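You operate a simulated robot arm through the tools that you are given. There is no shell and no other tool. Be economical: measure what you need, move in short steps, check, and stop when the job is done.

You run a simulated robot arm. Do the job below in one go: nothing can be reset, and whatever is moved stays where it is left.

TASK
Rebuild the valve on the valve block with the green plunger.
Fine: swing the clamp aside; coil, sleeve and black plunger go to their bays, the black one stays in OLD; sleeve, coil and clamp go back. Set down upright: black plunger.

It is judged by the outcome, as a careful person would: the job done as asked, and still so three seconds after it is handed in. It fails if anything else is knocked over, pushed out of place, dropped, spilled or broken.

THE ROBOT
A 7-joint arm with a two-finger parallel gripper, fixed in place. Base frame: the origin is at the foot of the arm, x ahead of it, y to its left, z up. Readings come in m, rad, newtons and seconds.
Its first joint turns from -2.007 to 2.007 rad. Payload 3.91 kg.
The TCP is the grasp point between the finger pads, 0.03 m short of the fingertips. In the tool frame z runs along the fingers and y along their closing line. Largest opening 0.11 m; finger width 0.02, thickness 0.01; the body of the gripper, 0.048 by 0.112 m, starts 0.055 m behind the TCP.
Orientation is that of the tool frame in the base frame, as a unit quaternion [w, x, y, z]. With the fingers straight down and closing along the base's y, the tool's x points along the base's -x, its y along +y and its z along -z.

THE INTERFACE
- The arm moves only by the tool nudge_tool. Its argument "motion" is a list of rows, each a list of 6 numbers: the shift along the tool's x, y, z in m, then the turn, a rotation vector about the tool's x, y, z in rad. In form: [[tx, ty, tz, rx, ry, rz], ...]. A call has 1 to 20 rows; each row shifts and turns the commanded pose from where the row before left it, along the tool's axes as they then stand. "grip" is the finger opening in m, from 0 to 0.11, set as the call begins (left out, the last holds). A row lasts 0.2 s, in which the tool goes at most 0.05 m and 0.15 rad; a call with a longer step from one row to the next is refused whole, and so is a gripper value outside its range. A pose out of reach is approached as far as the arm can. The call stops where the force on the tool passes 50 N (or 10 N more than at its start, if that is more) or the arm is blocked; 0.2 s more then pass. Each finger travels about 0.108 m/s and halts on what it meets, pressing with about 36 N; the grip force reading is that of the motor and also rises with nothing between the fingers. The clock runs only during rows and for 0.2 s after the last one: add rows that do not move to give the fingers time. The reply holds the time, the measured pose of the TCP, the force on the tool along the base axes, the opening and the grip force, in the units named above and with some noise, with the torque about the TCP (base axes, N m) and any sound that the robot's microphone picked up.
- Cameras (640 x 400 px; columns grow to the right, rows downward): "scene" is fixed at [0.3976, -0.6496, 1.7051]; the picture's right is [0.21, 0.98, 0.00], its down [0.81, -0.18, -0.56] and it looks along [-0.55, 0.12, -0.83] (base axes); focal length 333 px, centre (320, 200). "wrist" rides on the gripper at [0.072, 0.017, -0.103] in the tool frame; the picture's right is [-0.23, 0.97, 0.00], its down [-0.76, -0.18, -0.62] and it looks along [-0.61, -0.14, 0.78] (tool axes); focal length 222 px, centre (320, 200). There is no depth. A picture from a camera that has moved, and an enlarged one, comes with that camera's place and axes in the base frame and with its lens.
- capture(camera): a new picture of that camera. No time passes.
- move_column(by): slides the trunk up (or, below 0, down) by that many m; the arm rides with it, the base frame stays. It gives what a move gives, with no picture.
- enlarge(camera, box): a new picture of the part [left, top, right, bottom] of that camera's present view, enlarged. No time passes.
- close_job(): hands the job in; it is judged then, once.

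Go step by step. Nothing tells you positions but the pictures and the camera data: compare them with the known pose of the tool, close in by small moves and look again before you grip or let go. The budget is 120 turns and 64 pictures, counting those below and the enlarged ones. Unless the task says otherwise, let go and move clear before handing in, and close with one line.

The tools are called after "Call:" as name(argument=value, ...) on one line, values as JSON. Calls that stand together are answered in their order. nudge_tool: Moves the arm, as the interface text tells. Its arguments: {"type":"object","properties":{"motion":{"type":"array","items":{"type":"array","items":{"type":"number"}}},"grip":{"type":"number"}},"required":["motion"]} The other tools are called the same way: move_column (by) slides the trunk up or down; capture (camera) takes a picture; enlarge (camera, box) takes an enlarged picture of a part of a camera's view; close_job () hands the job in.

At the start:

```text
t: 0.0
tool_pos: [0.0917, -0.4519, 1.3359]
tool_rot: [0.0, -0.001, 1.0, 0.001]
ft_force: [-0.3, 0.6, -0.5]
wrist_torque: [0.05, 0.02, -0.01]
opening: 0.1102
grasp_force: 0.1
trunk travel left (down, up): [-0.85, 0.14]
```

scene: 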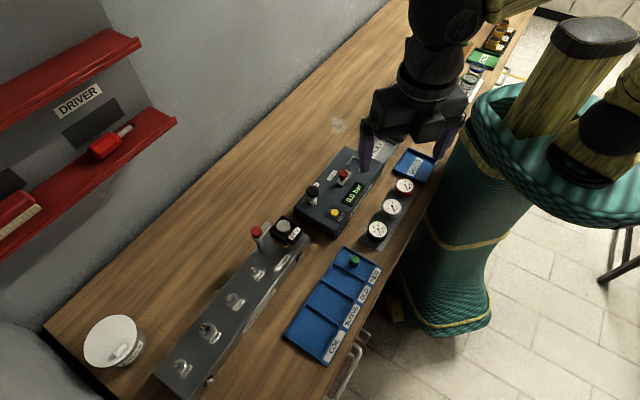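
wrist: 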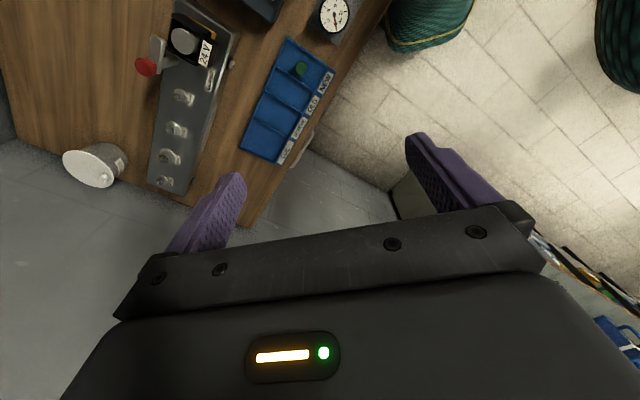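

I see the valve block (long grey rail with the coil and a red-handled clamp at its far end) and the blue tray with labelled bays. I'll zoom in on both first.

Call:
enlarge(camera="scene", box=[220, 200, 348, 280])

Call:
enlarge(camera="scene", box=[270, 230, 430, 370])

Call:
enlarge(camera="wrist", box=[120, 0, 360, 200])

```text
5.00 times, centred on (284, 240) of scene
camera zoom: at [0.3976, -0.6496, 1.7051], right [0.21, 0.98, 0.0], down [0.81, -0.18, -0.56], along [-0.55, 0.12, -0.83], focal length 1665 px, centre (500, 0)
```

zoom: 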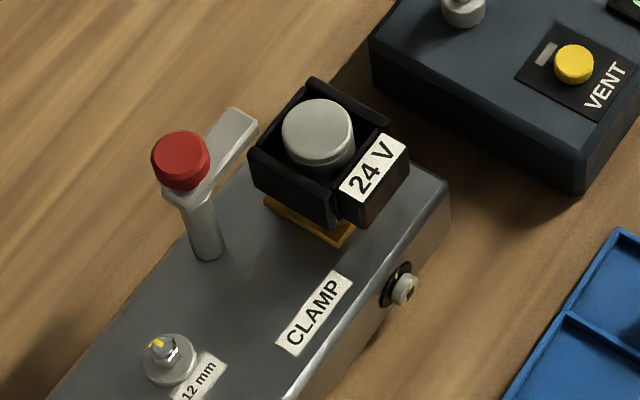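

```text
2.86 times, centred on (350, 300) of scene
camera zoom: at [0.3976, -0.6496, 1.7051], right [0.21, 0.98, 0.0], down [0.81, -0.18, -0.56], along [-0.55, 0.12, -0.83], focal length 952 px, centre (234, -86)
```

zoom: 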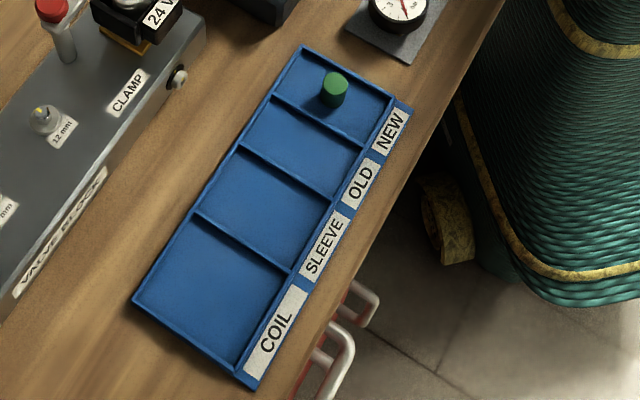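

```text
2.00 times, centred on (240, 100) of wrist
camera zoom: at [0.0184, -0.4351, 1.4391], right [0.23, 0.97, 0.0], down [0.76, -0.18, 0.62], along [0.61, -0.14, -0.78], focal length 444 px, centre (480, 400)
```

zoom: 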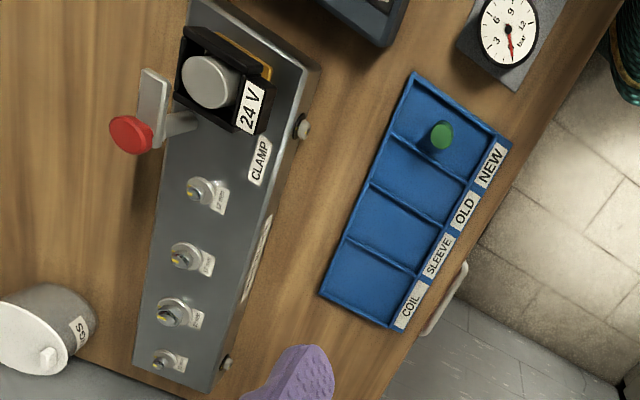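

The block and tray sit diagonally (about 45°) to the robot's right, and the coil is about 0.65 m from the base axis. I'll lower the trunk to get closer and look again.

Call:
move_column(by=-0.3)

Call:
capture(camera="scene")

Call:
capture(camera="wrist")

```text
t: 3.0
tool_pos: [0.0916, -0.4521, 1.0367]
tool_rot: [0.0, -0.002, 1.0, 0.0]
ft_force: [-1.1, -0.2, -0.6]
wrist_torque: [-0.02, -0.03, 0.01]
opening: 0.11
grasp_force: 0.0
trunk travel left (down, up): [-0.55, 0.44]
```

```text
58 pictures are left
```

scene: 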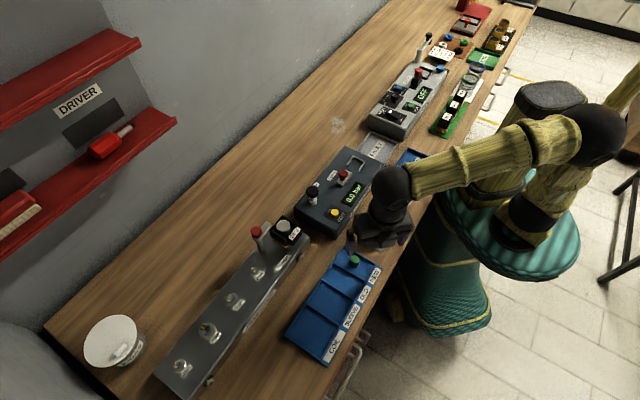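

```text
57 pictures are left
camera wrist: at [0.0185, -0.4347, 1.1393], right [0.23, 0.97, 0.0], down [0.76, -0.18, 0.62], along [0.61, -0.14, -0.78], focal length 222 px, centre (320, 200)
```

wrist: 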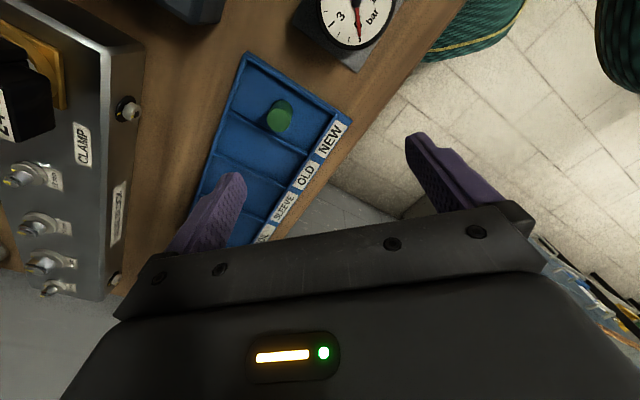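

Triangulating across the views puts the tray floor near z≈0.89 and the coil at about (-0.01, -0.64), top near z≈1.0, so the surface is higher than the nominal 0.6. I'll rise, move toward the valve, yaw 42° to line up with the block, and look.

Call:
nudge_tool(motion=[[0, 0, -0.045, 0, 0, 0], [0, 0, -0.045, 0, 0, 0], [0, 0, -0.045, 0, 0, 0], [0.025, -0.035, 0, 0, 0, 0], [0.025, -0.035, 0, 0, 0, 0], [0.025, -0.035, 0, 0, 0, 0], [0.025, -0.035, 0, 0, 0, 0], [0, 0, 0, 0, 0, 0.147], [0, 0, 0, 0, 0, 0.147], [0, 0, 0, 0, 0, 0.147], [0, 0, 0, 0, 0, 0.147], [0, 0, 0, 0, 0, 0.147], [0, 0, 0, 0, 0, 0]])

Call:
capture(camera="wrist")

Call:
capture(camera="scene")

```text
t: 5.8
tool_pos: [0.0112, -0.5669, 1.1702]
tool_rot: [0.0, 0.36, 0.933, 0.0]
ft_force: [0.7, -0.4, 0.6]
wrist_torque: [0.0, -0.03, -0.02]
opening: 0.1102
grasp_force: 0.0
out of reach, approached as far as the arm can: row 7
trunk travel left (down, up): [-0.55, 0.44]
```

```text
56 pictures are left
camera wrist: at [-0.0324, -0.5046, 1.2739], right [0.82, 0.57, 0.0], down [0.45, -0.64, 0.62], along [0.36, -0.51, -0.78], focal length 222 px, centre (320, 200)
```

wrist: 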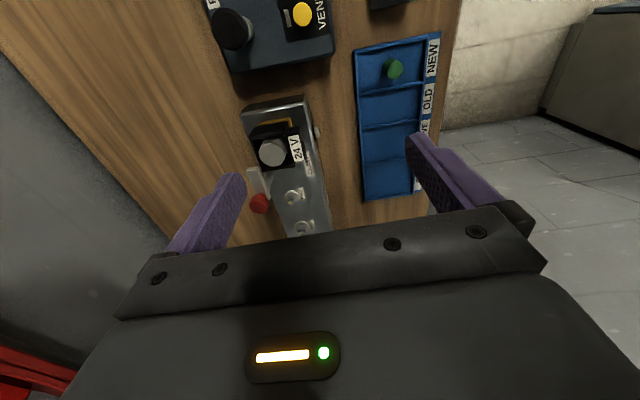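

```text
55 pictures are left
```

scene: 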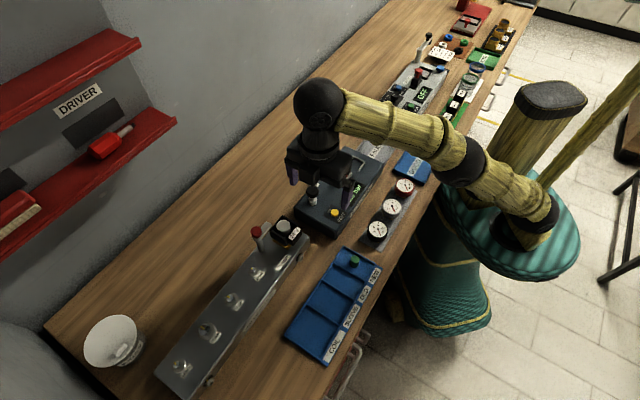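

The wrist views agree on the coil top at about (-0.008, -0.647, 1.01), right at the edge of reach. The arm fell short at this height, so I'll raise the trunk, lower the tool and retry.

Call:
move_column(by=0.2)

Call:
nudge_tool(motion=[[0, 0, 0.045, 0, 0, 0], [0, 0, 0.045, 0, 0, 0], [0, 0, 0.045, 0, 0, 0], [0, 0, 0.045, 0, 0, 0], [0, 0, 0.045, 0, 0, 0], [-0.02, -0.045, 0, 0, 0, 0], [0, 0, 0, 0, 0, 0]])

Call:
capture(camera="wrist")

```text
t: 8.0
tool_pos: [0.0117, -0.5667, 1.3698]
tool_rot: [0.0, 0.359, 0.933, 0.0]
ft_force: [0.1, 0.5, 0.3]
wrist_torque: [-0.01, -0.02, -0.03]
opening: 0.1098
grasp_force: 0.1
trunk travel left (down, up): [-0.75, 0.24]
```

```text
t: 9.6
tool_pos: [-0.0035, -0.6131, 1.1459]
tool_rot: [0.001, 0.359, 0.933, -0.001]
ft_force: [-0.3, 0.0, 1.3]
wrist_torque: [0.01, -0.02, 0.01]
opening: 0.11
grasp_force: 0.1
trunk travel left (down, up): [-0.75, 0.24]
```

```text
54 pictures are left
camera wrist: at [-0.0468, -0.5504, 1.249], right [0.82, 0.57, 0.0], down [0.45, -0.64, 0.62], along [0.36, -0.51, -0.78], focal length 222 px, centre (320, 200)
```

wrist: 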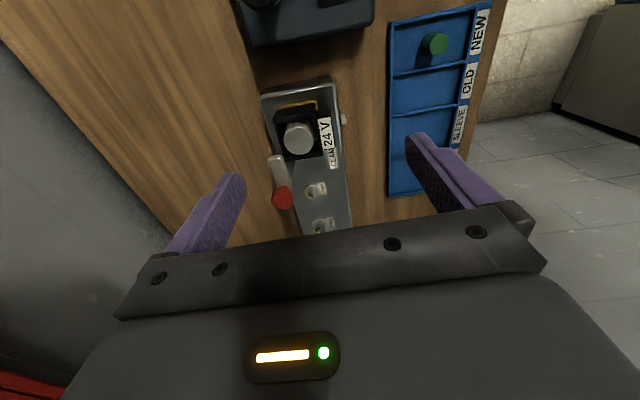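

This height reaches further (0.613 m with no complaint), and the coil position holds up. Next I'll zoom on the valve and clamp.

Call:
enlarge(camera="wrist", box=[240, 70, 370, 240])

Call:
enlarge(camera="scene", box=[235, 205, 325, 275])

```text
2.35 times, centred on (305, 155) of wrist
camera zoom: at [-0.0468, -0.5504, 1.249], right [0.82, 0.57, 0.0], down [0.45, -0.64, 0.62], along [0.36, -0.51, -0.78], focal length 523 px, centre (355, 306)
```

zoom: 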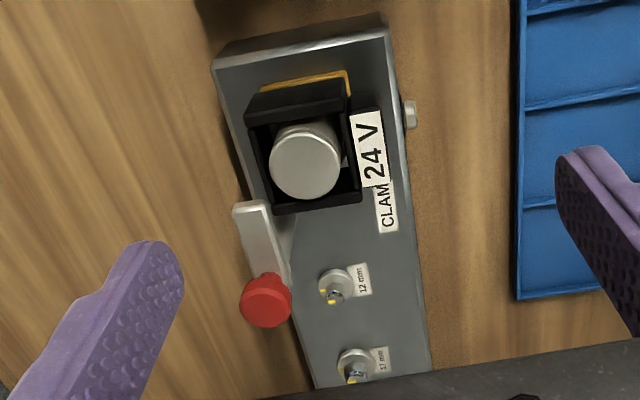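

```text
5.71 times, centred on (280, 240) of scene
camera zoom: at [0.3976, -0.6496, 1.7051], right [0.21, 0.98, 0.0], down [0.81, -0.18, -0.56], along [-0.55, 0.12, -0.83], focal length 1903 px, centre (549, -29)
```

zoom: 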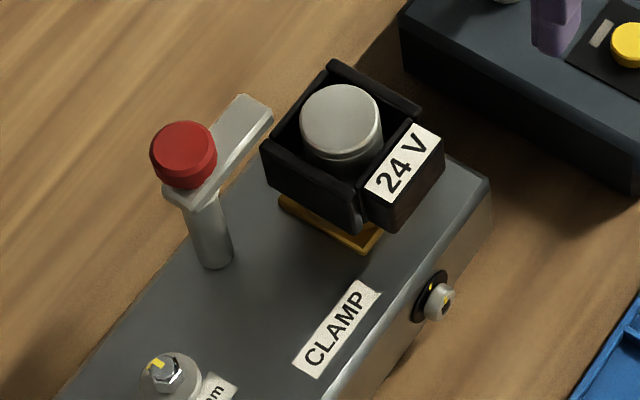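

The clamp (red knob on a post, arm lying beside the coil on the wall side) needs a closer look before I touch it, so I'll drop 5 cm while staying above everything.

Call:
nudge_tool(motion=[[0, 0, 0.045, 0, 0, 0], [0, -0.01, 0, 0, 0, 0], [0, 0, 0, 0, 0, 0]])

Call:
enlarge(camera="wrist", box=[220, 50, 420, 230])

```text
t: 10.4
tool_pos: [-0.011, -0.6222, 1.0996]
tool_rot: [-0.001, 0.358, 0.934, 0.0]
ft_force: [0.4, -0.5, -0.2]
wrist_torque: [0.0, 0.01, 0.0]
opening: 0.1098
grasp_force: 0.0
trunk travel left (down, up): [-0.75, 0.24]
```

```text
2.22 times, centred on (320, 140) of wrist
camera zoom: at [-0.0538, -0.5594, 1.2025], right [0.82, 0.57, 0.0], down [0.45, -0.64, 0.62], along [0.36, -0.51, -0.78], focal length 494 px, centre (320, 333)
```

zoom: 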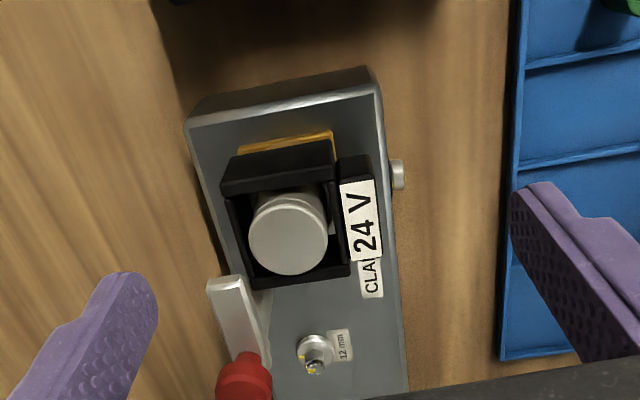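

The clamp arm appears to lie just beside the coil rather than over it. I'll zoom in tightly to see how the clamp and coil relate.

Call:
enlarge(camera="scene", box=[252, 216, 308, 251])

Call:
enlarge(camera="wrist", box=[260, 80, 372, 220])

```text
11.43 times, centred on (280, 234) of scene
camera zoom: at [0.3976, -0.6496, 1.7051], right [0.21, 0.98, 0.0], down [0.81, -0.18, -0.56], along [-0.55, 0.12, -0.83], focal length 3806 px, centre (777, -183)
```

zoom: 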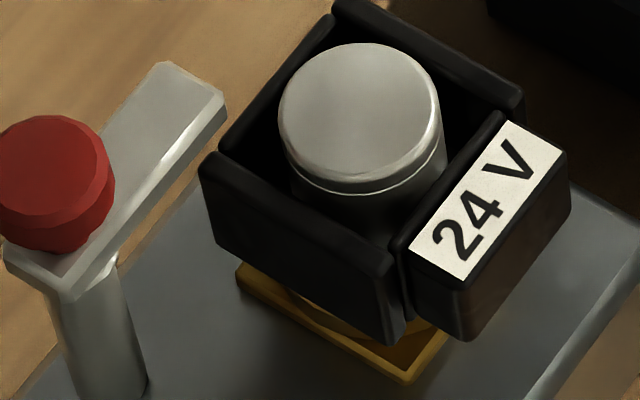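

```text
2.86 times, centred on (316, 150) of wrist
camera zoom: at [-0.0538, -0.5594, 1.2025], right [0.82, 0.57, 0.0], down [0.45, -0.64, 0.62], along [0.36, -0.51, -0.78], focal length 635 px, centre (331, 343)
```

zoom: 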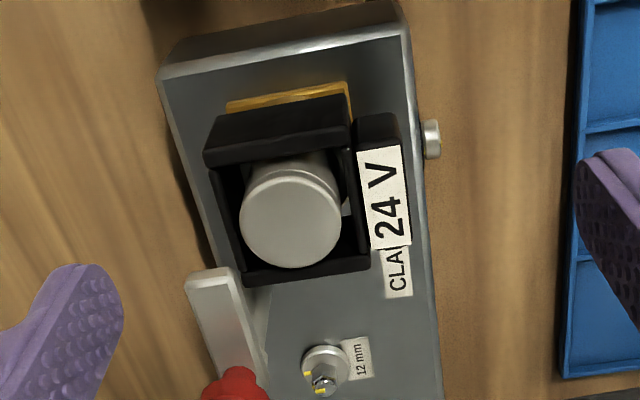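

The coil's top rim is about z≈1.004, the sleeve top about 1.013 and the clamp arm about 1.013. The arm lies parallel to the block, just outside the coil. Next I'll test how far out the arm can reach at a safe height.

Call:
nudge_tool(motion=[[-0.0167, -0.0186, 0, 0, 0, 0], [-0.0167, -0.0186, 0, 0, 0, 0], [-0.0167, -0.0186, 0, 0, 0, 0], [0, 0, 0, 0, 0, 0]])

Call:
capture(camera="wrist")

```text
t: 11.4
tool_pos: [-0.0073, -0.6864, 1.0996]
tool_rot: [0.0, 0.358, 0.934, 0.0]
ft_force: [0.1, -0.7, 0.3]
wrist_torque: [-0.02, -0.02, 0.01]
opening: 0.11
grasp_force: 0.0
out of reach, approached as far as the arm can: row 3
trunk travel left (down, up): [-0.75, 0.24]
```

```text
48 pictures are left
camera wrist: at [-0.0499, -0.6248, 1.2028], right [0.82, 0.57, 0.0], down [0.45, -0.64, 0.62], along [0.36, -0.51, -0.78], focal length 222 px, centre (320, 200)
```

wrist: 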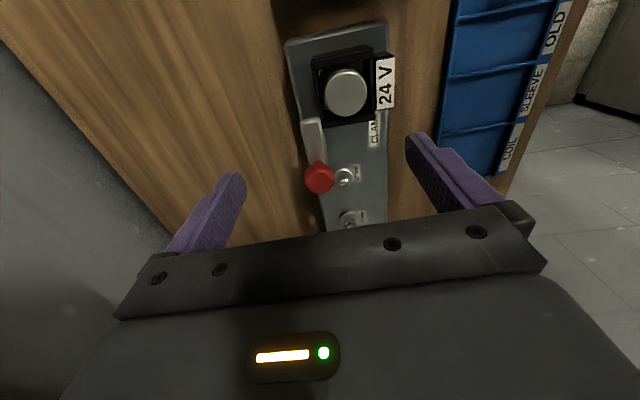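

Reach is fine here (r=0.686). I'll take a closer look at the clamp arm next to the coil corner from this more overhead view.

Call:
enlarge(camera="wrist", box=[280, 40, 400, 200])

```text
2.50 times, centred on (340, 120) of wrist
camera zoom: at [-0.0499, -0.6248, 1.2028], right [0.82, 0.57, 0.0], down [0.45, -0.64, 0.62], along [0.36, -0.51, -0.78], focal length 555 px, centre (270, 400)
```

zoom: 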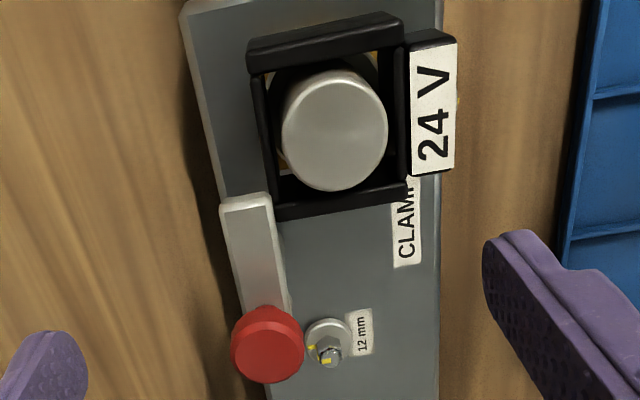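

The arm's edge is flush with the coil's wall side and doesn't overlap it. I'll straddle the arm and coil with open fingers, so the wall-side finger can push the arm gently toward the coil and show which way it swings.

Call:
nudge_tool(motion=[[0, 0.03, 0, 0, 0, 0], [0, 0, 0.025, 0, 0, 0], [0, 0, 0.025, 0, 0, 0], [0, 0, 0, 0, 0, 0]], grip=0.11)

Call:
capture(camera="wrist")

Call:
enlarge(camera="scene", box=[230, 190, 342, 260])

```text
t: 12.4
tool_pos: [0.0103, -0.6927, 1.0562]
tool_rot: [0.0, 0.358, 0.934, 0.001]
ft_force: [0.6, 0.0, 0.3]
wrist_torque: [0.01, 0.01, -0.04]
opening: 0.1101
grasp_force: 0.0
out of reach, approached as far as the arm can: row 1, 2, 3
trunk travel left (down, up): [-0.75, 0.24]
```

```text
46 pictures are left
camera wrist: at [-0.0322, -0.6307, 1.1591], right [0.82, 0.57, 0.0], down [0.45, -0.64, 0.62], along [0.36, -0.51, -0.78], focal length 222 px, centre (320, 200)
```

wrist: 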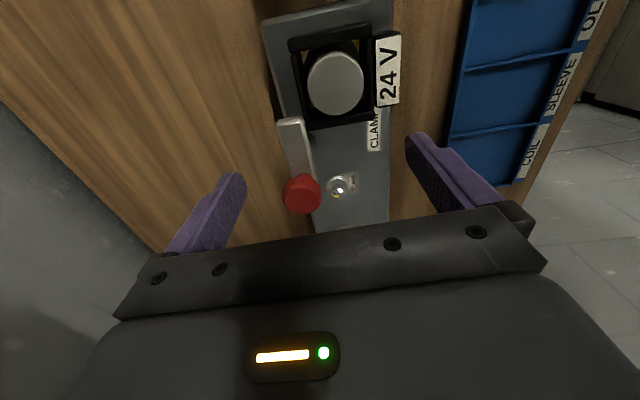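

```text
5.71 times, centred on (286, 225) of scene
camera zoom: at [0.3976, -0.6496, 1.7051], right [0.21, 0.98, 0.0], down [0.81, -0.18, -0.56], along [-0.55, 0.12, -0.83], focal length 1903 px, centre (514, 57)
```

zoom: 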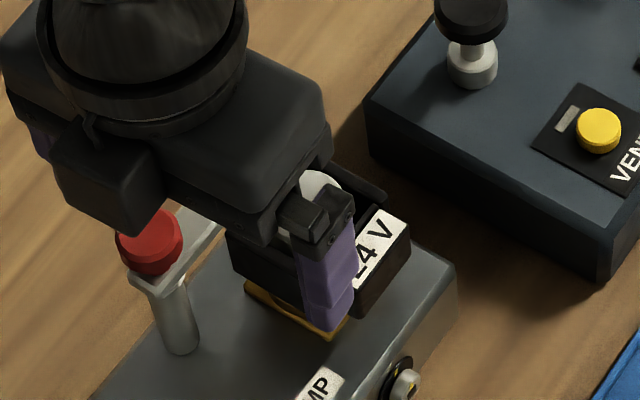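

The last moves were out of reach, so the pose drifted about 17 mm from the command. I'll lift slightly, back inward and check the command is tracked again.

Call:
nudge_tool(motion=[[0, 0, -0.04, 0, 0, 0], [0.02, 0.022, 0, 0, 0, 0], [0, 0, 0, 0, 0, 0]])

```text
t: 13.2
tool_pos: [0.0099, -0.6845, 1.1007]
tool_rot: [0.0, 0.358, 0.934, 0.001]
ft_force: [-0.1, 0.4, -0.3]
wrist_torque: [0.0, 0.01, 0.03]
opening: 0.1099
grasp_force: 0.1
out of reach, approached as far as the arm can: row 1, 2
trunk travel left (down, up): [-0.75, 0.24]
```

Call:
nudge_tool(motion=[[0.02, 0.022, 0, 0, 0, 0], [0, 0, 0, 0, 0, 0], [0, 0, 0, 0, 0, 0]])

```text
t: 14.0
tool_pos: [0.0062, -0.6848, 1.1067]
tool_rot: [0.0, 0.358, 0.934, 0.001]
ft_force: [0.2, 0.2, -0.2]
wrist_torque: [0.04, -0.01, -0.01]
opening: 0.1102
grasp_force: 0.0
out of reach, approached as far as the arm can: row 1
trunk travel left (down, up): [-0.75, 0.24]
```

Call:
nudge_tool(motion=[[0.01, 0.011, -0.01, 0, 0, 0], [0.01, 0.011, -0.01, 0, 0, 0], [0.01, 0.011, -0.01, 0, 0, 0], [0, 0, 0, 0, 0, 0]])

```text
t: 15.0
tool_pos: [0.0054, -0.6735, 1.1448]
tool_rot: [0.001, 0.359, 0.934, 0.001]
ft_force: [0.5, 0.4, 0.0]
wrist_torque: [0.0, 0.0, -0.03]
opening: 0.1102
grasp_force: 0.0
out of reach, approached as far as the arm can: row 1, 2, 3
trunk travel left (down, up): [-0.75, 0.24]
```

Call:
nudge_tool(motion=[[0.02, 0.022, 0, 0, 0, 0], [0.02, 0.022, 0, 0, 0, 0], [0, 0, 0, 0, 0, 0]])

```text
t: 15.8
tool_pos: [-0.0003, -0.6684, 1.1634]
tool_rot: [0.0, 0.359, 0.934, 0.0]
ft_force: [-0.4, -0.8, 0.2]
wrist_torque: [0.01, -0.01, -0.02]
opening: 0.11
grasp_force: 0.0
out of reach, approached as far as the arm can: row 1, 2
trunk travel left (down, up): [-0.75, 0.24]
```

Call:
nudge_tool(motion=[[0.01, 0.011, -0.045, 0, 0, 0], [0.02, 0.022, -0.03, 0, 0, 0], [0.025, 0.028, 0, 0, 0, 0], [0.025, 0.028, 0, 0, 0, 0], [0.025, 0.028, 0, 0, 0, 0], [0, 0, 0, 0, 0, 0]])

```text
t: 17.2
tool_pos: [-0.0051, -0.6294, 1.2623]
tool_rot: [0.0, 0.358, 0.934, -0.001]
ft_force: [0.5, -0.1, 0.0]
wrist_torque: [-0.01, -0.02, 0.0]
opening: 0.1099
grasp_force: 0.1
out of reach, approached as far as the arm can: row 2, 3, 4, 5
trunk travel left (down, up): [-0.75, 0.24]
```

Call:
nudge_tool(motion=[[0.004, 0.004, 0.02, 0, 0, 0], [0.004, 0.004, 0.02, 0, 0, 0], [0.004, 0.004, 0.02, 0, 0, 0], [0.004, 0.004, 0.02, 0, 0, 0], [0, 0, 0, 0, 0, 0]])

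```text
t: 18.4
tool_pos: [-0.0118, -0.6558, 1.1986]
tool_rot: [0.0, 0.358, 0.934, 0.001]
ft_force: [0.2, 0.6, 0.0]
wrist_torque: [-0.01, -0.04, -0.03]
opening: 0.11
grasp_force: 0.1
out of reach, approached as far as the arm can: row 1, 2, 3, 4
trunk travel left (down, up): [-0.75, 0.24]
```

The arm has straightened out and the solver slides along the reach boundary. I'll try moving up and in together to get the elbow bending again.

Call:
nudge_tool(motion=[[0.012, 0.013, -0.044, 0, 0, 0], [0.012, 0.013, -0.044, 0, 0, 0], [0.013, 0.014, -0.044, 0, 0, 0], [0.014, 0.015, -0.043, 0, 0, 0], [0.015, 0.016, -0.043, 0, 0, 0], [0.016, 0.017, -0.04, 0, 0, 0], [0, 0, 0, 0, 0, 0]])

```text
t: 20.0
tool_pos: [-0.0121, -0.5637, 1.3731]
tool_rot: [0.0, 0.358, 0.934, 0.0]
ft_force: [0.4, 0.2, 0.9]
wrist_torque: [0.01, -0.01, -0.02]
opening: 0.1098
grasp_force: 0.2
out of reach, approached as far as the arm can: row 3, 4, 5, 6
trunk travel left (down, up): [-0.75, 0.24]
```

Call:
nudge_tool(motion=[[0, 0, 0.045, 0, 0, 0], [0, 0, 0.045, 0, 0, 0], [0, 0, 0.045, 0, 0, 0], [0, 0, 0, 0, 0, 0]])

```text
t: 21.0
tool_pos: [-0.0122, -0.5631, 1.2396]
tool_rot: [0.0, 0.358, 0.934, -0.001]
ft_force: [0.6, 0.4, 0.3]
wrist_torque: [-0.01, -0.03, 0.03]
opening: 0.11
grasp_force: 0.0
trunk travel left (down, up): [-0.75, 0.24]
```

That unlocked it: going straight down works, and the reach boundary peaks at r≈0.70 near z≈0.96. I'll raise the trunk slightly and approach the straddle pose above the coil, staying inside the boundary.

Call:
move_column(by=0.04)

Call:
nudge_tool(motion=[[0, 0, 0.045, 0, 0, 0], [0, 0, 0.045, 0, 0, 0], [0, 0, 0.045, 0, 0, 0], [0, 0, 0.045, 0, 0, 0], [-0.0284, -0.0193, 0, 0, 0, 0], [-0.0284, -0.0193, 0, 0, 0, 0], [-0.0284, -0.0193, 0, 0, 0, 0], [0, 0, 0, 0, 0, 0]])

Call:
enlarge(camera="wrist", box=[220, 40, 440, 220])

```text
t: 21.8
tool_pos: [-0.0129, -0.563, 1.2799]
tool_rot: [0.0, 0.358, 0.934, 0.0]
ft_force: [-0.3, 0.1, -1.0]
wrist_torque: [-0.01, 0.01, 0.0]
opening: 0.11
grasp_force: 0.1
trunk travel left (down, up): [-0.79, 0.2]
```

```text
t: 23.6
tool_pos: [0.0125, -0.6621, 1.0992]
tool_rot: [0.001, 0.358, 0.934, -0.001]
ft_force: [0.2, -0.8, -0.6]
wrist_torque: [-0.02, -0.03, 0.02]
opening: 0.1102
grasp_force: 0.0
trunk travel left (down, up): [-0.79, 0.2]
```

```text
2.22 times, centred on (330, 130) of wrist
camera zoom: at [-0.0306, -0.6003, 1.2026], right [0.82, 0.57, 0.0], down [0.45, -0.64, 0.62], along [0.36, -0.51, -0.78], focal length 494 px, centre (298, 356)
```

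zoom: 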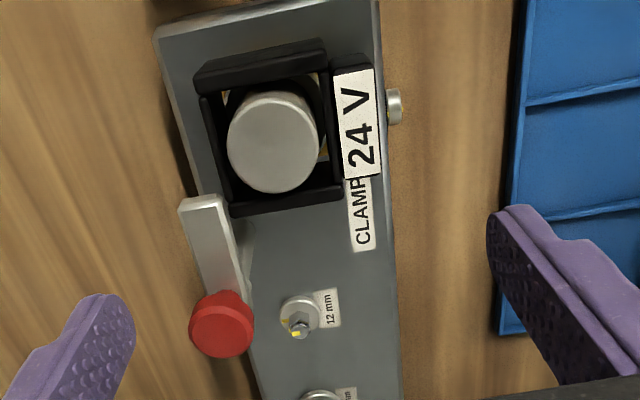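

Tracking is good: about 9 mm clearance outside the arm and 19 mm at the connector. I'll lower until the tips are just above the coil rim but overlapping the arm, then push gently toward the coil to probe.

Call:
nudge_tool(motion=[[-0.0075, 0, 0.03, 0, 0, 0], [0, 0, 0.032, 0, 0, 0], [0, 0.004, 0, 0, 0, 0], [0, 0.004, 0, 0, 0, 0], [0, 0.004, 0, 0, 0, 0], [0, 0.003, 0, 0, 0, 0], [0, 0, 0, 0, 0, 0]])

Call:
enlarge(camera="wrist", box=[200, 20, 440, 220])

```text
t: 25.2
tool_pos: [0.0229, -0.6619, 1.0382]
tool_rot: [0.0, 0.36, 0.933, -0.004]
ft_force: [-16.2, -27.4, 2.7]
wrist_torque: [-0.47, 0.6, 0.01]
opening: 0.11
grasp_force: 0.1
trunk travel left (down, up): [-0.79, 0.2]
```

```text
2.00 times, centred on (320, 120) of wrist
camera zoom: at [-0.0196, -0.5983, 1.1405], right [0.82, 0.57, 0.0], down [0.45, -0.64, 0.63], along [0.35, -0.52, -0.78], focal length 444 px, centre (320, 360)
```

zoom: 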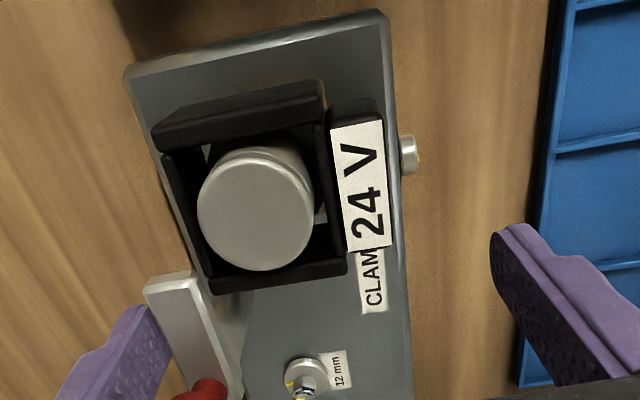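

The arm didn't budge toward the coil at ~32 N, so the current position looks like its closed stop. I'll lift, then put the outside of the wall-side finger between the coil and arm near the knob and push outward.

Call:
nudge_tool(motion=[[0, -0.012, 0, 0, 0, 0], [0, 0, -0.04, 0, 0, 0], [0, 0.02, 0, 0, 0, 0], [0.003, 0.0155, 0, 0, 0, 0], [0, 0, 0, 0, 0, 0], [0, 0, 0, 0, 0, 0]])

Call:
enlarge(camera="wrist", box=[180, 40, 400, 220])

```text
t: 26.6
tool_pos: [0.0412, -0.6373, 1.0782]
tool_rot: [0.0, 0.358, 0.934, 0.0]
ft_force: [-0.1, -0.4, -0.3]
wrist_torque: [0.0, -0.01, -0.03]
opening: 0.11
grasp_force: 0.0
trunk travel left (down, up): [-0.79, 0.2]
```

```text
2.22 times, centred on (290, 130) of wrist
camera zoom: at [-0.0024, -0.5748, 1.1807], right [0.82, 0.57, 0.0], down [0.45, -0.64, 0.62], along [0.36, -0.51, -0.78], focal length 494 px, centre (387, 356)
```

zoom: 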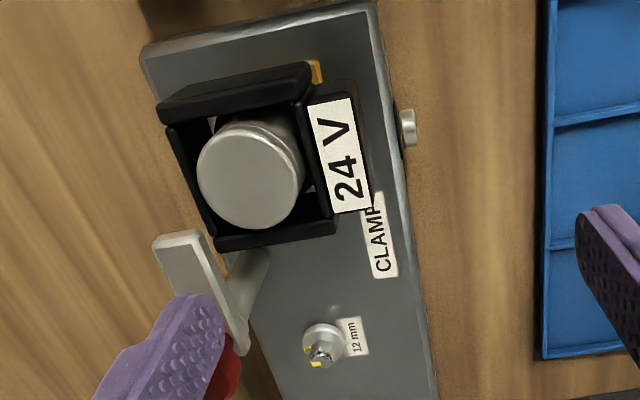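

The finger should come down between the arm and the coil corner. I'll descend to just above coil rim height and push outward in small steps.

Call:
nudge_tool(motion=[[0, 0, 0.02, 0, 0, 0], [0, 0, 0.02, 0, 0, 0], [0, 0, 0, 0, 0, 0], [0, -0.004, 0, 0, 0, 0], [0.001, -0.004, 0, 0, 0, 0], [0.001, -0.004, 0, 0, 0, 0], [0.001, -0.004, 0, 0, 0, 0], [0, 0, 0, 0, 0, 0]])

Call:
enlarge(camera="wrist", box=[180, 40, 400, 220])

```text
t: 28.4
tool_pos: [0.0288, -0.647, 1.0382]
tool_rot: [-0.001, 0.359, 0.934, 0.0]
ft_force: [0.6, 0.0, 1.8]
wrist_torque: [-0.11, 0.04, 0.05]
opening: 0.1095
grasp_force: 0.2
trunk travel left (down, up): [-0.79, 0.2]
```

```text
2.22 times, centred on (290, 130) of wrist
camera zoom: at [-0.0153, -0.585, 1.1407], right [0.82, 0.57, 0.0], down [0.45, -0.64, 0.62], along [0.36, -0.51, -0.78], focal length 494 px, centre (387, 356)
```

zoom: 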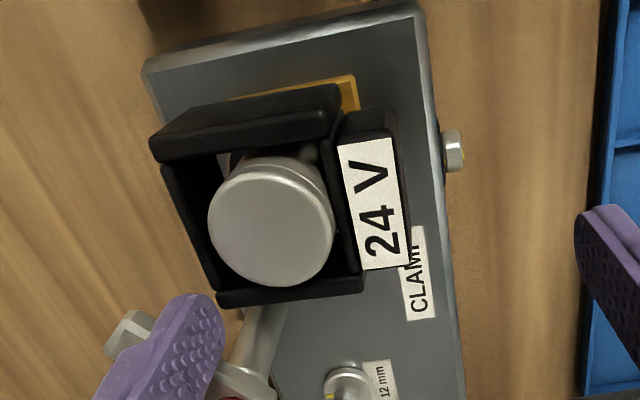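

The arm swings away easily, so its starting position was the closed stop. I'll keep sweeping it well clear of the coil.

Call:
nudge_tool(motion=[[0.004, -0.006, 0, 0, 0, 0], [0.004, -0.006, 0, 0, 0, 0], [0, -0.008, 0, 0, 0, 0], [0, -0.008, 0, 0, 0, 0], [0, -0.008, 0, 0, 0, 0], [-0.008, -0.003, 0, 0, 0, 0], [-0.008, 0, 0, 0, 0, 0], [0, 0, 0, 0, 0, 0]])

Call:
enlarge(camera="wrist", box=[180, 40, 400, 220])

Call:
enlarge(camera="scene", box=[225, 190, 337, 260])

```text
t: 30.2
tool_pos: [0.0085, -0.6825, 1.0393]
tool_rot: [0.0, 0.358, 0.934, -0.001]
ft_force: [0.1, -0.2, 0.4]
wrist_torque: [-0.01, -0.02, -0.03]
opening: 0.11
grasp_force: 0.0
trunk travel left (down, up): [-0.79, 0.2]
```

```text
2.22 times, centred on (290, 130) of wrist
camera zoom: at [-0.0348, -0.6193, 1.1415], right [0.82, 0.57, 0.0], down [0.45, -0.64, 0.62], along [0.36, -0.51, -0.78], focal length 494 px, centre (387, 356)
```

zoom: 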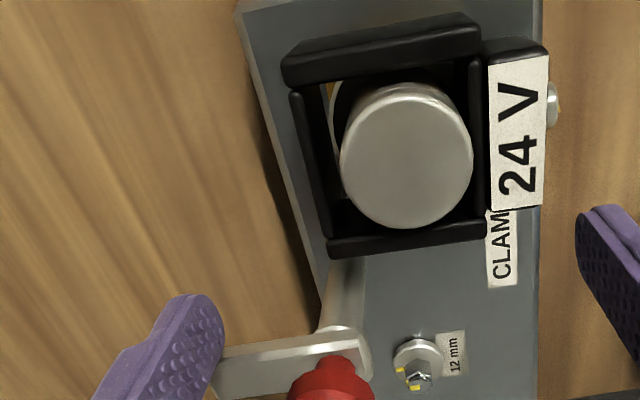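

```text
5.71 times, centred on (281, 225) of scene
camera zoom: at [0.3976, -0.6496, 1.7051], right [0.21, 0.98, 0.0], down [0.81, -0.18, -0.56], along [-0.55, 0.12, -0.83], focal length 1903 px, centre (543, 57)
```

zoom: 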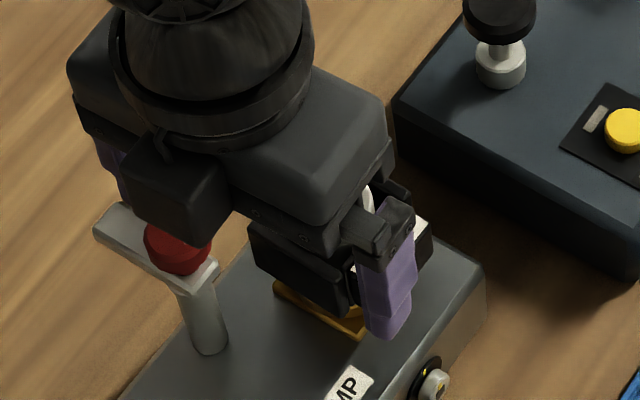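

The clamp is now well aside, pointing at the wall. Next I'll move above the coil, turn a few degrees to match the block's true angle (about 45°), and check before descending.

Call:
nudge_tool(motion=[[0, 0, -0.045, 0, 0, 0], [0.017, 0.0105, 0, 0, 0, 0], [0.017, 0.0105, 0, 0, 0, 0], [0, 0, 0, 0, 0, 0.053], [0, 0, 0, 0, 0, 0], [0, 0, 0, 0, 0, 0]])

Call:
enlarge(camera="wrist", box=[200, 20, 440, 220])

```text
t: 31.6
tool_pos: [-0.0046, -0.6433, 1.0827]
tool_rot: [0.0, 0.384, 0.924, 0.0]
ft_force: [-0.3, -0.3, -0.5]
wrist_torque: [0.01, -0.01, -0.04]
opening: 0.1099
grasp_force: 0.0
trunk travel left (down, up): [-0.79, 0.2]
```

```text
2.00 times, centred on (320, 120) of wrist
camera zoom: at [-0.0433, -0.5789, 1.1856], right [0.85, 0.53, 0.0], down [0.41, -0.66, 0.62], along [0.33, -0.53, -0.78], focal length 444 px, centre (320, 360)
```

zoom: 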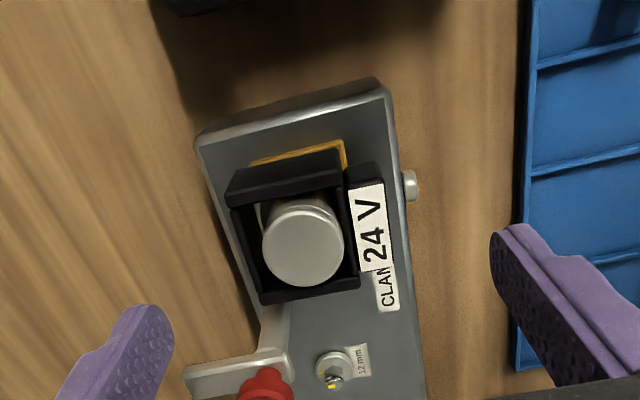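

The tool is aligned with the block and centred over the coil and connector. Next: descend around the coil and close on it.

Call:
nudge_tool(motion=[[0, -0.001, 0.03, 0, 0, 0], [0, 0, 0.03, 0, 0, 0], [0, 0, 0.031, 0, 0, 0], [0, 0, 0, 0, 0, 0]])

Call:
nudge_tool(motion=[[0, 0, 0, 0, 0, 0], [0, 0, 0, 0, 0, 0], [0, 0, 0, 0, 0, 0], [0, 0, 0, 0, 0, 0]], grip=0.06)

Call:
capture(camera="wrist")

```text
t: 32.6
tool_pos: [-0.004, -0.6447, 0.9916]
tool_rot: [0.0, 0.384, 0.923, -0.001]
ft_force: [0.3, 0.5, -0.2]
wrist_torque: [-0.01, 0.0, 0.01]
opening: 0.11
grasp_force: 0.0
trunk travel left (down, up): [-0.79, 0.2]
```

```text
t: 33.6
tool_pos: [-0.0033, -0.6443, 0.9906]
tool_rot: [0.0, 0.384, 0.923, 0.0]
ft_force: [0.2, 0.9, -0.5]
wrist_torque: [0.0, -0.02, -0.02]
opening: 0.0638
grasp_force: 35.7
trunk travel left (down, up): [-0.79, 0.2]
```

```text
37 pictures are left
camera wrist: at [-0.0434, -0.5798, 1.0944], right [0.85, 0.53, 0.0], down [0.41, -0.66, 0.62], along [0.33, -0.53, -0.78], focal length 222 px, centre (320, 200)
```

wrist: 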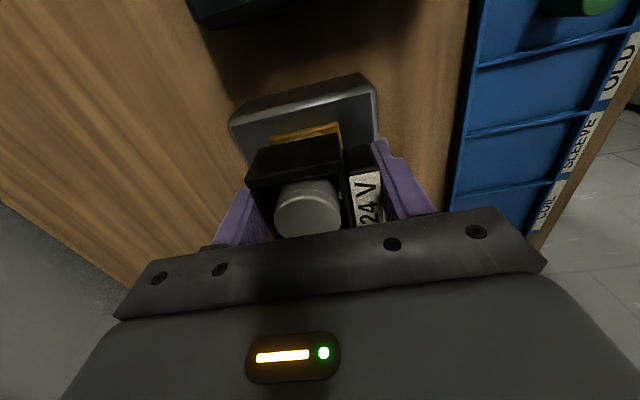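

The coil is gripped (opening 0.064). I'll lift it straight up off the sleeve.

Call:
nudge_tool(motion=[[0, 0, -0.01, 0, 0, 0], [0, 0, -0.015, 0, 0, 0], [0, 0, -0.02, 0, 0, 0], [0, 0, -0.03, 0, 0, 0], [0, 0, -0.03, 0, 0, 0], [0, 0, 0, 0, 0, 0]])

Call:
capture(camera="wrist")

Call:
enlarge(camera="scene", box=[200, 160, 400, 380])

```text
t: 35.0
tool_pos: [-0.0049, -0.6437, 1.0961]
tool_rot: [0.0, 0.384, 0.923, 0.001]
ft_force: [0.4, -0.3, -2.0]
wrist_torque: [-0.02, -0.01, 0.0]
opening: 0.0632
grasp_force: 35.8
trunk travel left (down, up): [-0.79, 0.2]
```

```text
36 pictures are left
camera wrist: at [-0.0439, -0.5798, 1.1992], right [0.85, 0.53, 0.0], down [0.41, -0.66, 0.62], along [0.33, -0.53, -0.78], focal length 222 px, centre (320, 200)
```

wrist: 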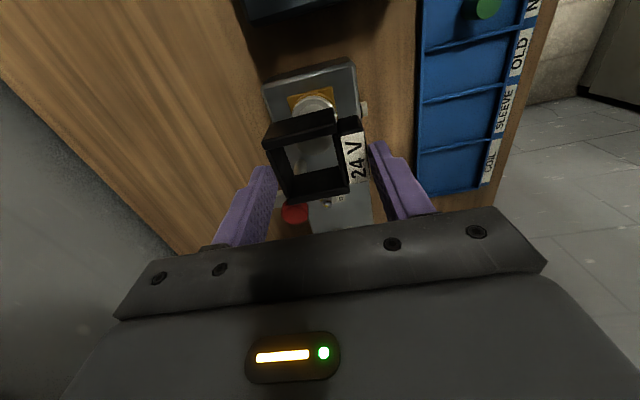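

```text
1.82 times, centred on (300, 270) of scene
camera zoom: at [0.3976, -0.6496, 1.7051], right [0.21, 0.98, 0.0], down [0.81, -0.18, -0.56], along [-0.55, 0.12, -0.83], focal length 606 px, centre (356, 73)
```

zoom: 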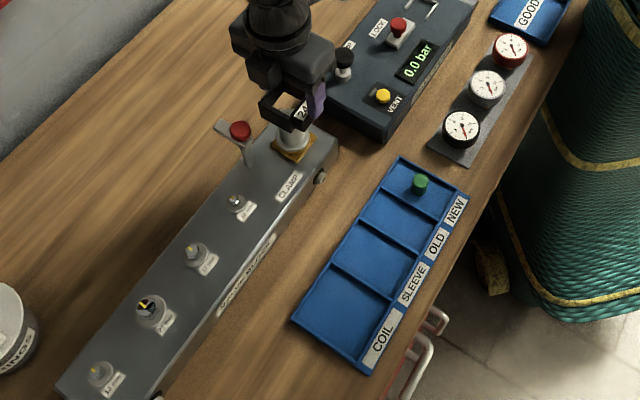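

The coil is off and the sleeve stayed on its yellow base. I'll check how far the fingertips stick out below the coil before setting it down.

Call:
enlarge(camera="scene", box=[255, 195, 319, 255])

```text
6.67 times, centred on (287, 225) of scene
camera zoom: at [0.3976, -0.6496, 1.7051], right [0.21, 0.98, 0.0], down [0.81, -0.18, -0.56], along [-0.55, 0.12, -0.83], focal length 2220 px, centre (540, 33)
```

zoom: 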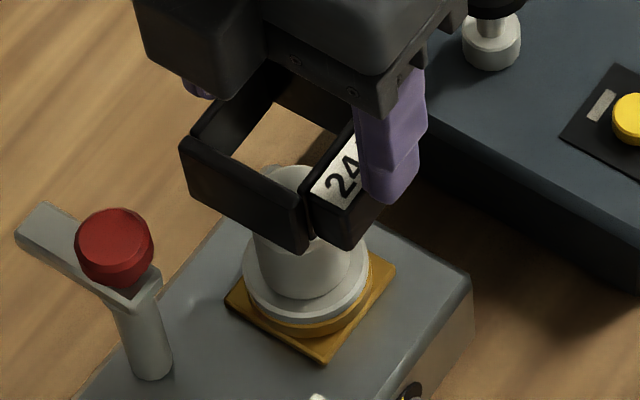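

The fingertips sit above the coil's bottom, so it can be set down by contact. I'll carry it toward the COIL bay at safe height.

Call:
nudge_tool(motion=[[0, 0, -0.04, 0, 0, 0], [-0.028, 0.034, 0, 0, 0, 0], [-0.028, 0.034, 0, 0, 0, 0], [-0.028, 0.034, 0, 0, 0, 0], [-0.028, 0.034, 0, 0, 0, 0], [-0.028, 0.034, 0, 0, 0, 0], [0, 0, 0, 0, 0, 0], [0, 0, 0, 0, 0, 0]])

Call:
capture(camera="wrist")

Call:
enlarge(camera="scene", box=[260, 220, 420, 380])

```text
t: 36.8
tool_pos: [0.216, -0.6234, 1.1348]
tool_rot: [0.0, 0.384, 0.923, 0.0]
ft_force: [-0.3, -0.6, -1.9]
wrist_torque: [0.01, -0.03, -0.05]
opening: 0.0633
grasp_force: 36.2
trunk travel left (down, up): [-0.79, 0.2]
```

```text
33 pictures are left
camera wrist: at [0.1766, -0.5599, 1.2381], right [0.85, 0.53, 0.0], down [0.41, -0.66, 0.62], along [0.33, -0.53, -0.78], focal length 222 px, centre (320, 200)
```

wrist: 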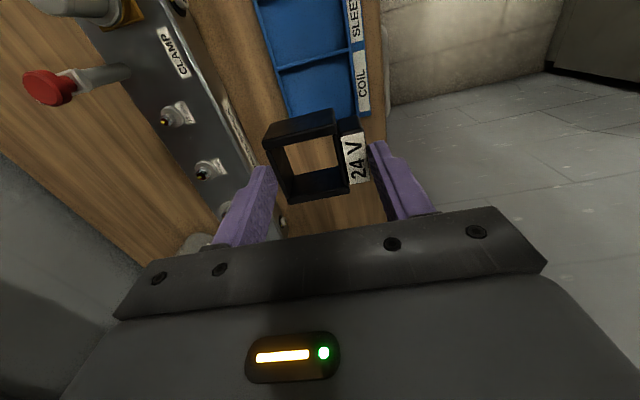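

```text
2.50 times, centred on (340, 300) of scene
camera zoom: at [0.3976, -0.6496, 1.7051], right [0.21, 0.98, 0.0], down [0.81, -0.18, -0.56], along [-0.55, 0.12, -0.83], focal length 833 px, centre (270, -50)
```

zoom: 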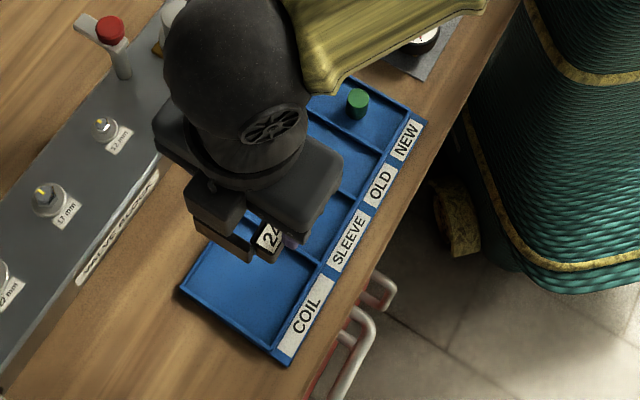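

The coil is centred over the COIL bay, with only a slight side correction needed. I'll descend most of the way and check.

Call:
nudge_tool(motion=[[0, -0.003, 0.03, 0, 0, 0], [0, 0, 0.04, 0, 0, 0], [0, 0, 0.04, 0, 0, 0], [0, 0, 0.03, 0, 0, 0], [0, 0, 0.01, 0, 0, 0], [0, 0, 0, 0, 0, 0]])

Call:
capture(camera="wrist")

Call:
enlarge(camera="scene", box=[270, 250, 370, 370])

```text
t: 38.2
tool_pos: [0.2135, -0.6251, 0.9853]
tool_rot: [0.0, 0.384, 0.923, 0.0]
ft_force: [-0.6, -0.6, -0.9]
wrist_torque: [0.0, 0.0, -0.01]
opening: 0.0634
grasp_force: 35.6
trunk travel left (down, up): [-0.79, 0.2]
```

```text
31 pictures are left
camera wrist: at [0.1728, -0.5609, 1.0893], right [0.85, 0.53, 0.0], down [0.41, -0.66, 0.62], along [0.33, -0.53, -0.78], focal length 222 px, centre (320, 200)
```

wrist: 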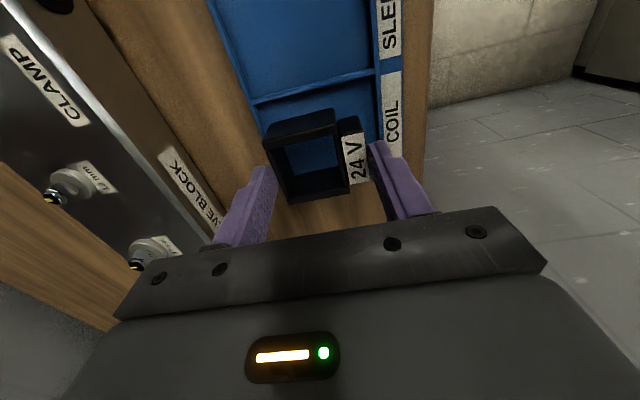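

```text
3.33 times, centred on (320, 310) of scene
camera zoom: at [0.3976, -0.6496, 1.7051], right [0.21, 0.98, 0.0], down [0.81, -0.18, -0.56], along [-0.55, 0.12, -0.83], focal length 1110 px, centre (320, -167)
```

zoom: 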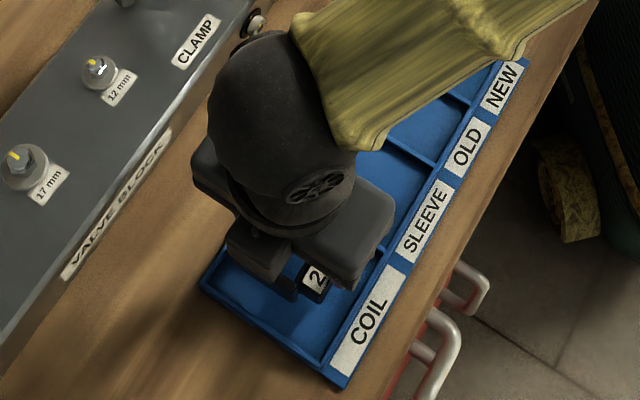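

The coil is inside the bay outline with about 10 mm clearance. I'll lower it gently to contact.

Call:
nudge_tool(motion=[[0, 0.002, 0.01, 0, 0, 0], [0, 0, 0.008, 0, 0, 0], [0, 0, 0.008, 0, 0, 0], [0, 0, 0.004, 0, 0, 0], [0, 0, 0.004, 0, 0, 0], [0, 0, 0, 0, 0, 0]])

```text
t: 39.6
tool_pos: [0.2143, -0.6226, 0.95]
tool_rot: [-0.001, 0.384, 0.923, 0.002]
ft_force: [-0.4, 0.5, -1.0]
wrist_torque: [0.0, 0.0, 0.02]
opening: 0.0637
grasp_force: 34.5
trunk travel left (down, up): [-0.79, 0.2]
```

Call:
nudge_tool(motion=[[0, 0, 0.004, 0, 0, 0], [0, 0, 0.004, 0, 0, 0], [0, 0, 0.003, 0, 0, 0], [0, 0, 0, 0, 0, 0]])

```text
t: 40.6
tool_pos: [0.2145, -0.6245, 0.9468]
tool_rot: [0.004, 0.383, 0.924, -0.004]
ft_force: [1.0, -0.6, 35.2]
wrist_torque: [-0.02, -0.13, 0.0]
opening: 0.0634
grasp_force: 35.8
trunk travel left (down, up): [-0.79, 0.2]
```

Contact is at TCP z≈0.947. I'll relieve the load, open modestly and lift away.

Call:
nudge_tool(motion=[[0, 0, -0.006, 0, 0, 0], [0, 0, 0, 0, 0, 0]])

Call:
nudge_tool(motion=[[0, 0, 0, 0, 0, 0], [0, 0, 0, 0, 0, 0], [0, 0, -0.03, 0, 0, 0], [0, 0, -0.045, 0, 0, 0], [0, 0, -0.045, 0, 0, 0], [0, 0, -0.04, 0, 0, 0], [0, 0, 0, 0, 0, 0]], grip=0.08)

Call:
capture(camera="wrist")

```text
t: 41.2
tool_pos: [0.2153, -0.6224, 0.946]
tool_rot: [-0.001, 0.384, 0.923, 0.0]
ft_force: [0.7, -1.5, 10.2]
wrist_torque: [-0.53, 0.03, 0.03]
opening: 0.063
grasp_force: 36.0
trunk travel left (down, up): [-0.79, 0.2]
```

```text
t: 42.8
tool_pos: [0.2157, -0.6248, 1.1072]
tool_rot: [0.0, 0.384, 0.923, 0.0]
ft_force: [-0.1, 0.0, 0.0]
wrist_torque: [0.01, -0.02, -0.03]
opening: 0.0799
grasp_force: 0.0
trunk travel left (down, up): [-0.79, 0.2]
```

```text
29 pictures are left
camera wrist: at [0.1753, -0.5601, 1.2101], right [0.85, 0.53, 0.0], down [0.41, -0.66, 0.62], along [0.33, -0.53, -0.78], focal length 222 px, centre (320, 200)
```

wrist: 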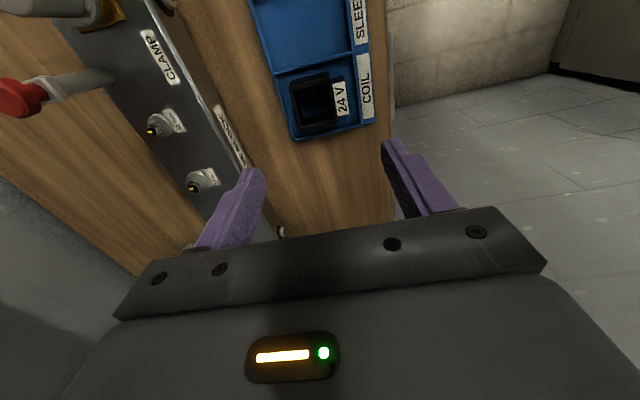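

The coil sits flat in its bay. Next I'll return above the valve for the sleeve.

Call:
nudge_tool(motion=[[0.028, -0.0351, 0, 0, 0, 0], [0.028, -0.0351, 0, 0, 0, 0], [0.028, -0.0351, 0, 0, 0, 0], [0.028, -0.0351, 0, 0, 0, 0], [0.028, -0.0351, 0, 0, 0, 0], [0, 0, 0.025, 0, 0, 0], [0, 0, 0, 0, 0, 0]])

Call:
enlarge(camera="wrist", box=[220, 40, 420, 220])

Call:
enlarge(camera="scene", box=[255, 200, 319, 256])

```text
t: 44.4
tool_pos: [-0.0084, -0.6484, 1.0834]
tool_rot: [0.0, 0.383, 0.924, 0.0]
ft_force: [0.0, -0.1, -0.1]
wrist_torque: [0.0, 0.0, -0.04]
opening: 0.0801
grasp_force: 0.0
trunk travel left (down, up): [-0.79, 0.2]
```

```text
2.22 times, centred on (320, 130) of wrist
camera zoom: at [-0.0487, -0.5839, 1.1865], right [0.85, 0.53, 0.0], down [0.41, -0.66, 0.62], along [0.33, -0.53, -0.78], focal length 494 px, centre (320, 356)
```

zoom: 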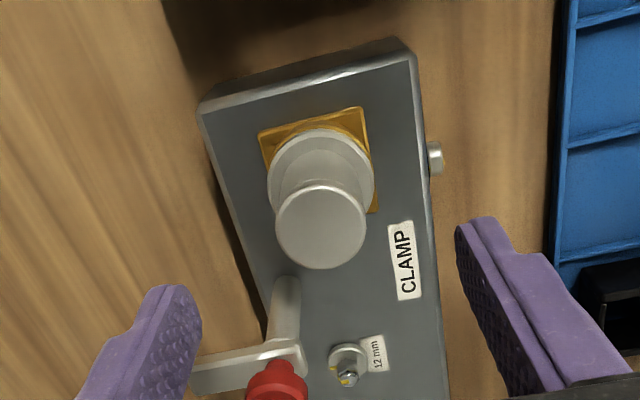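

```text
7.14 times, centred on (287, 228) of scene
camera zoom: at [0.3976, -0.6496, 1.7051], right [0.21, 0.98, 0.0], down [0.81, -0.18, -0.56], along [-0.55, 0.12, -0.83], focal length 2379 px, centre (556, 0)
```

zoom: 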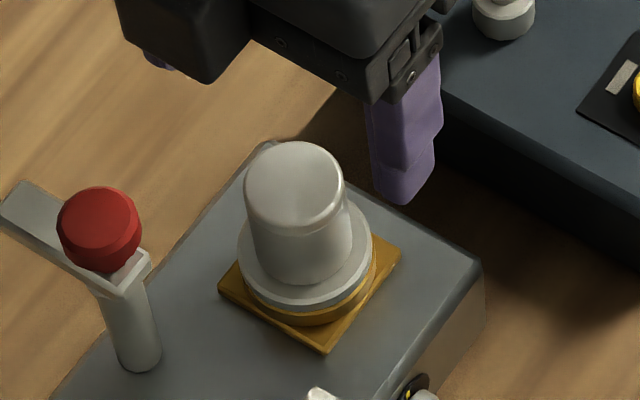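

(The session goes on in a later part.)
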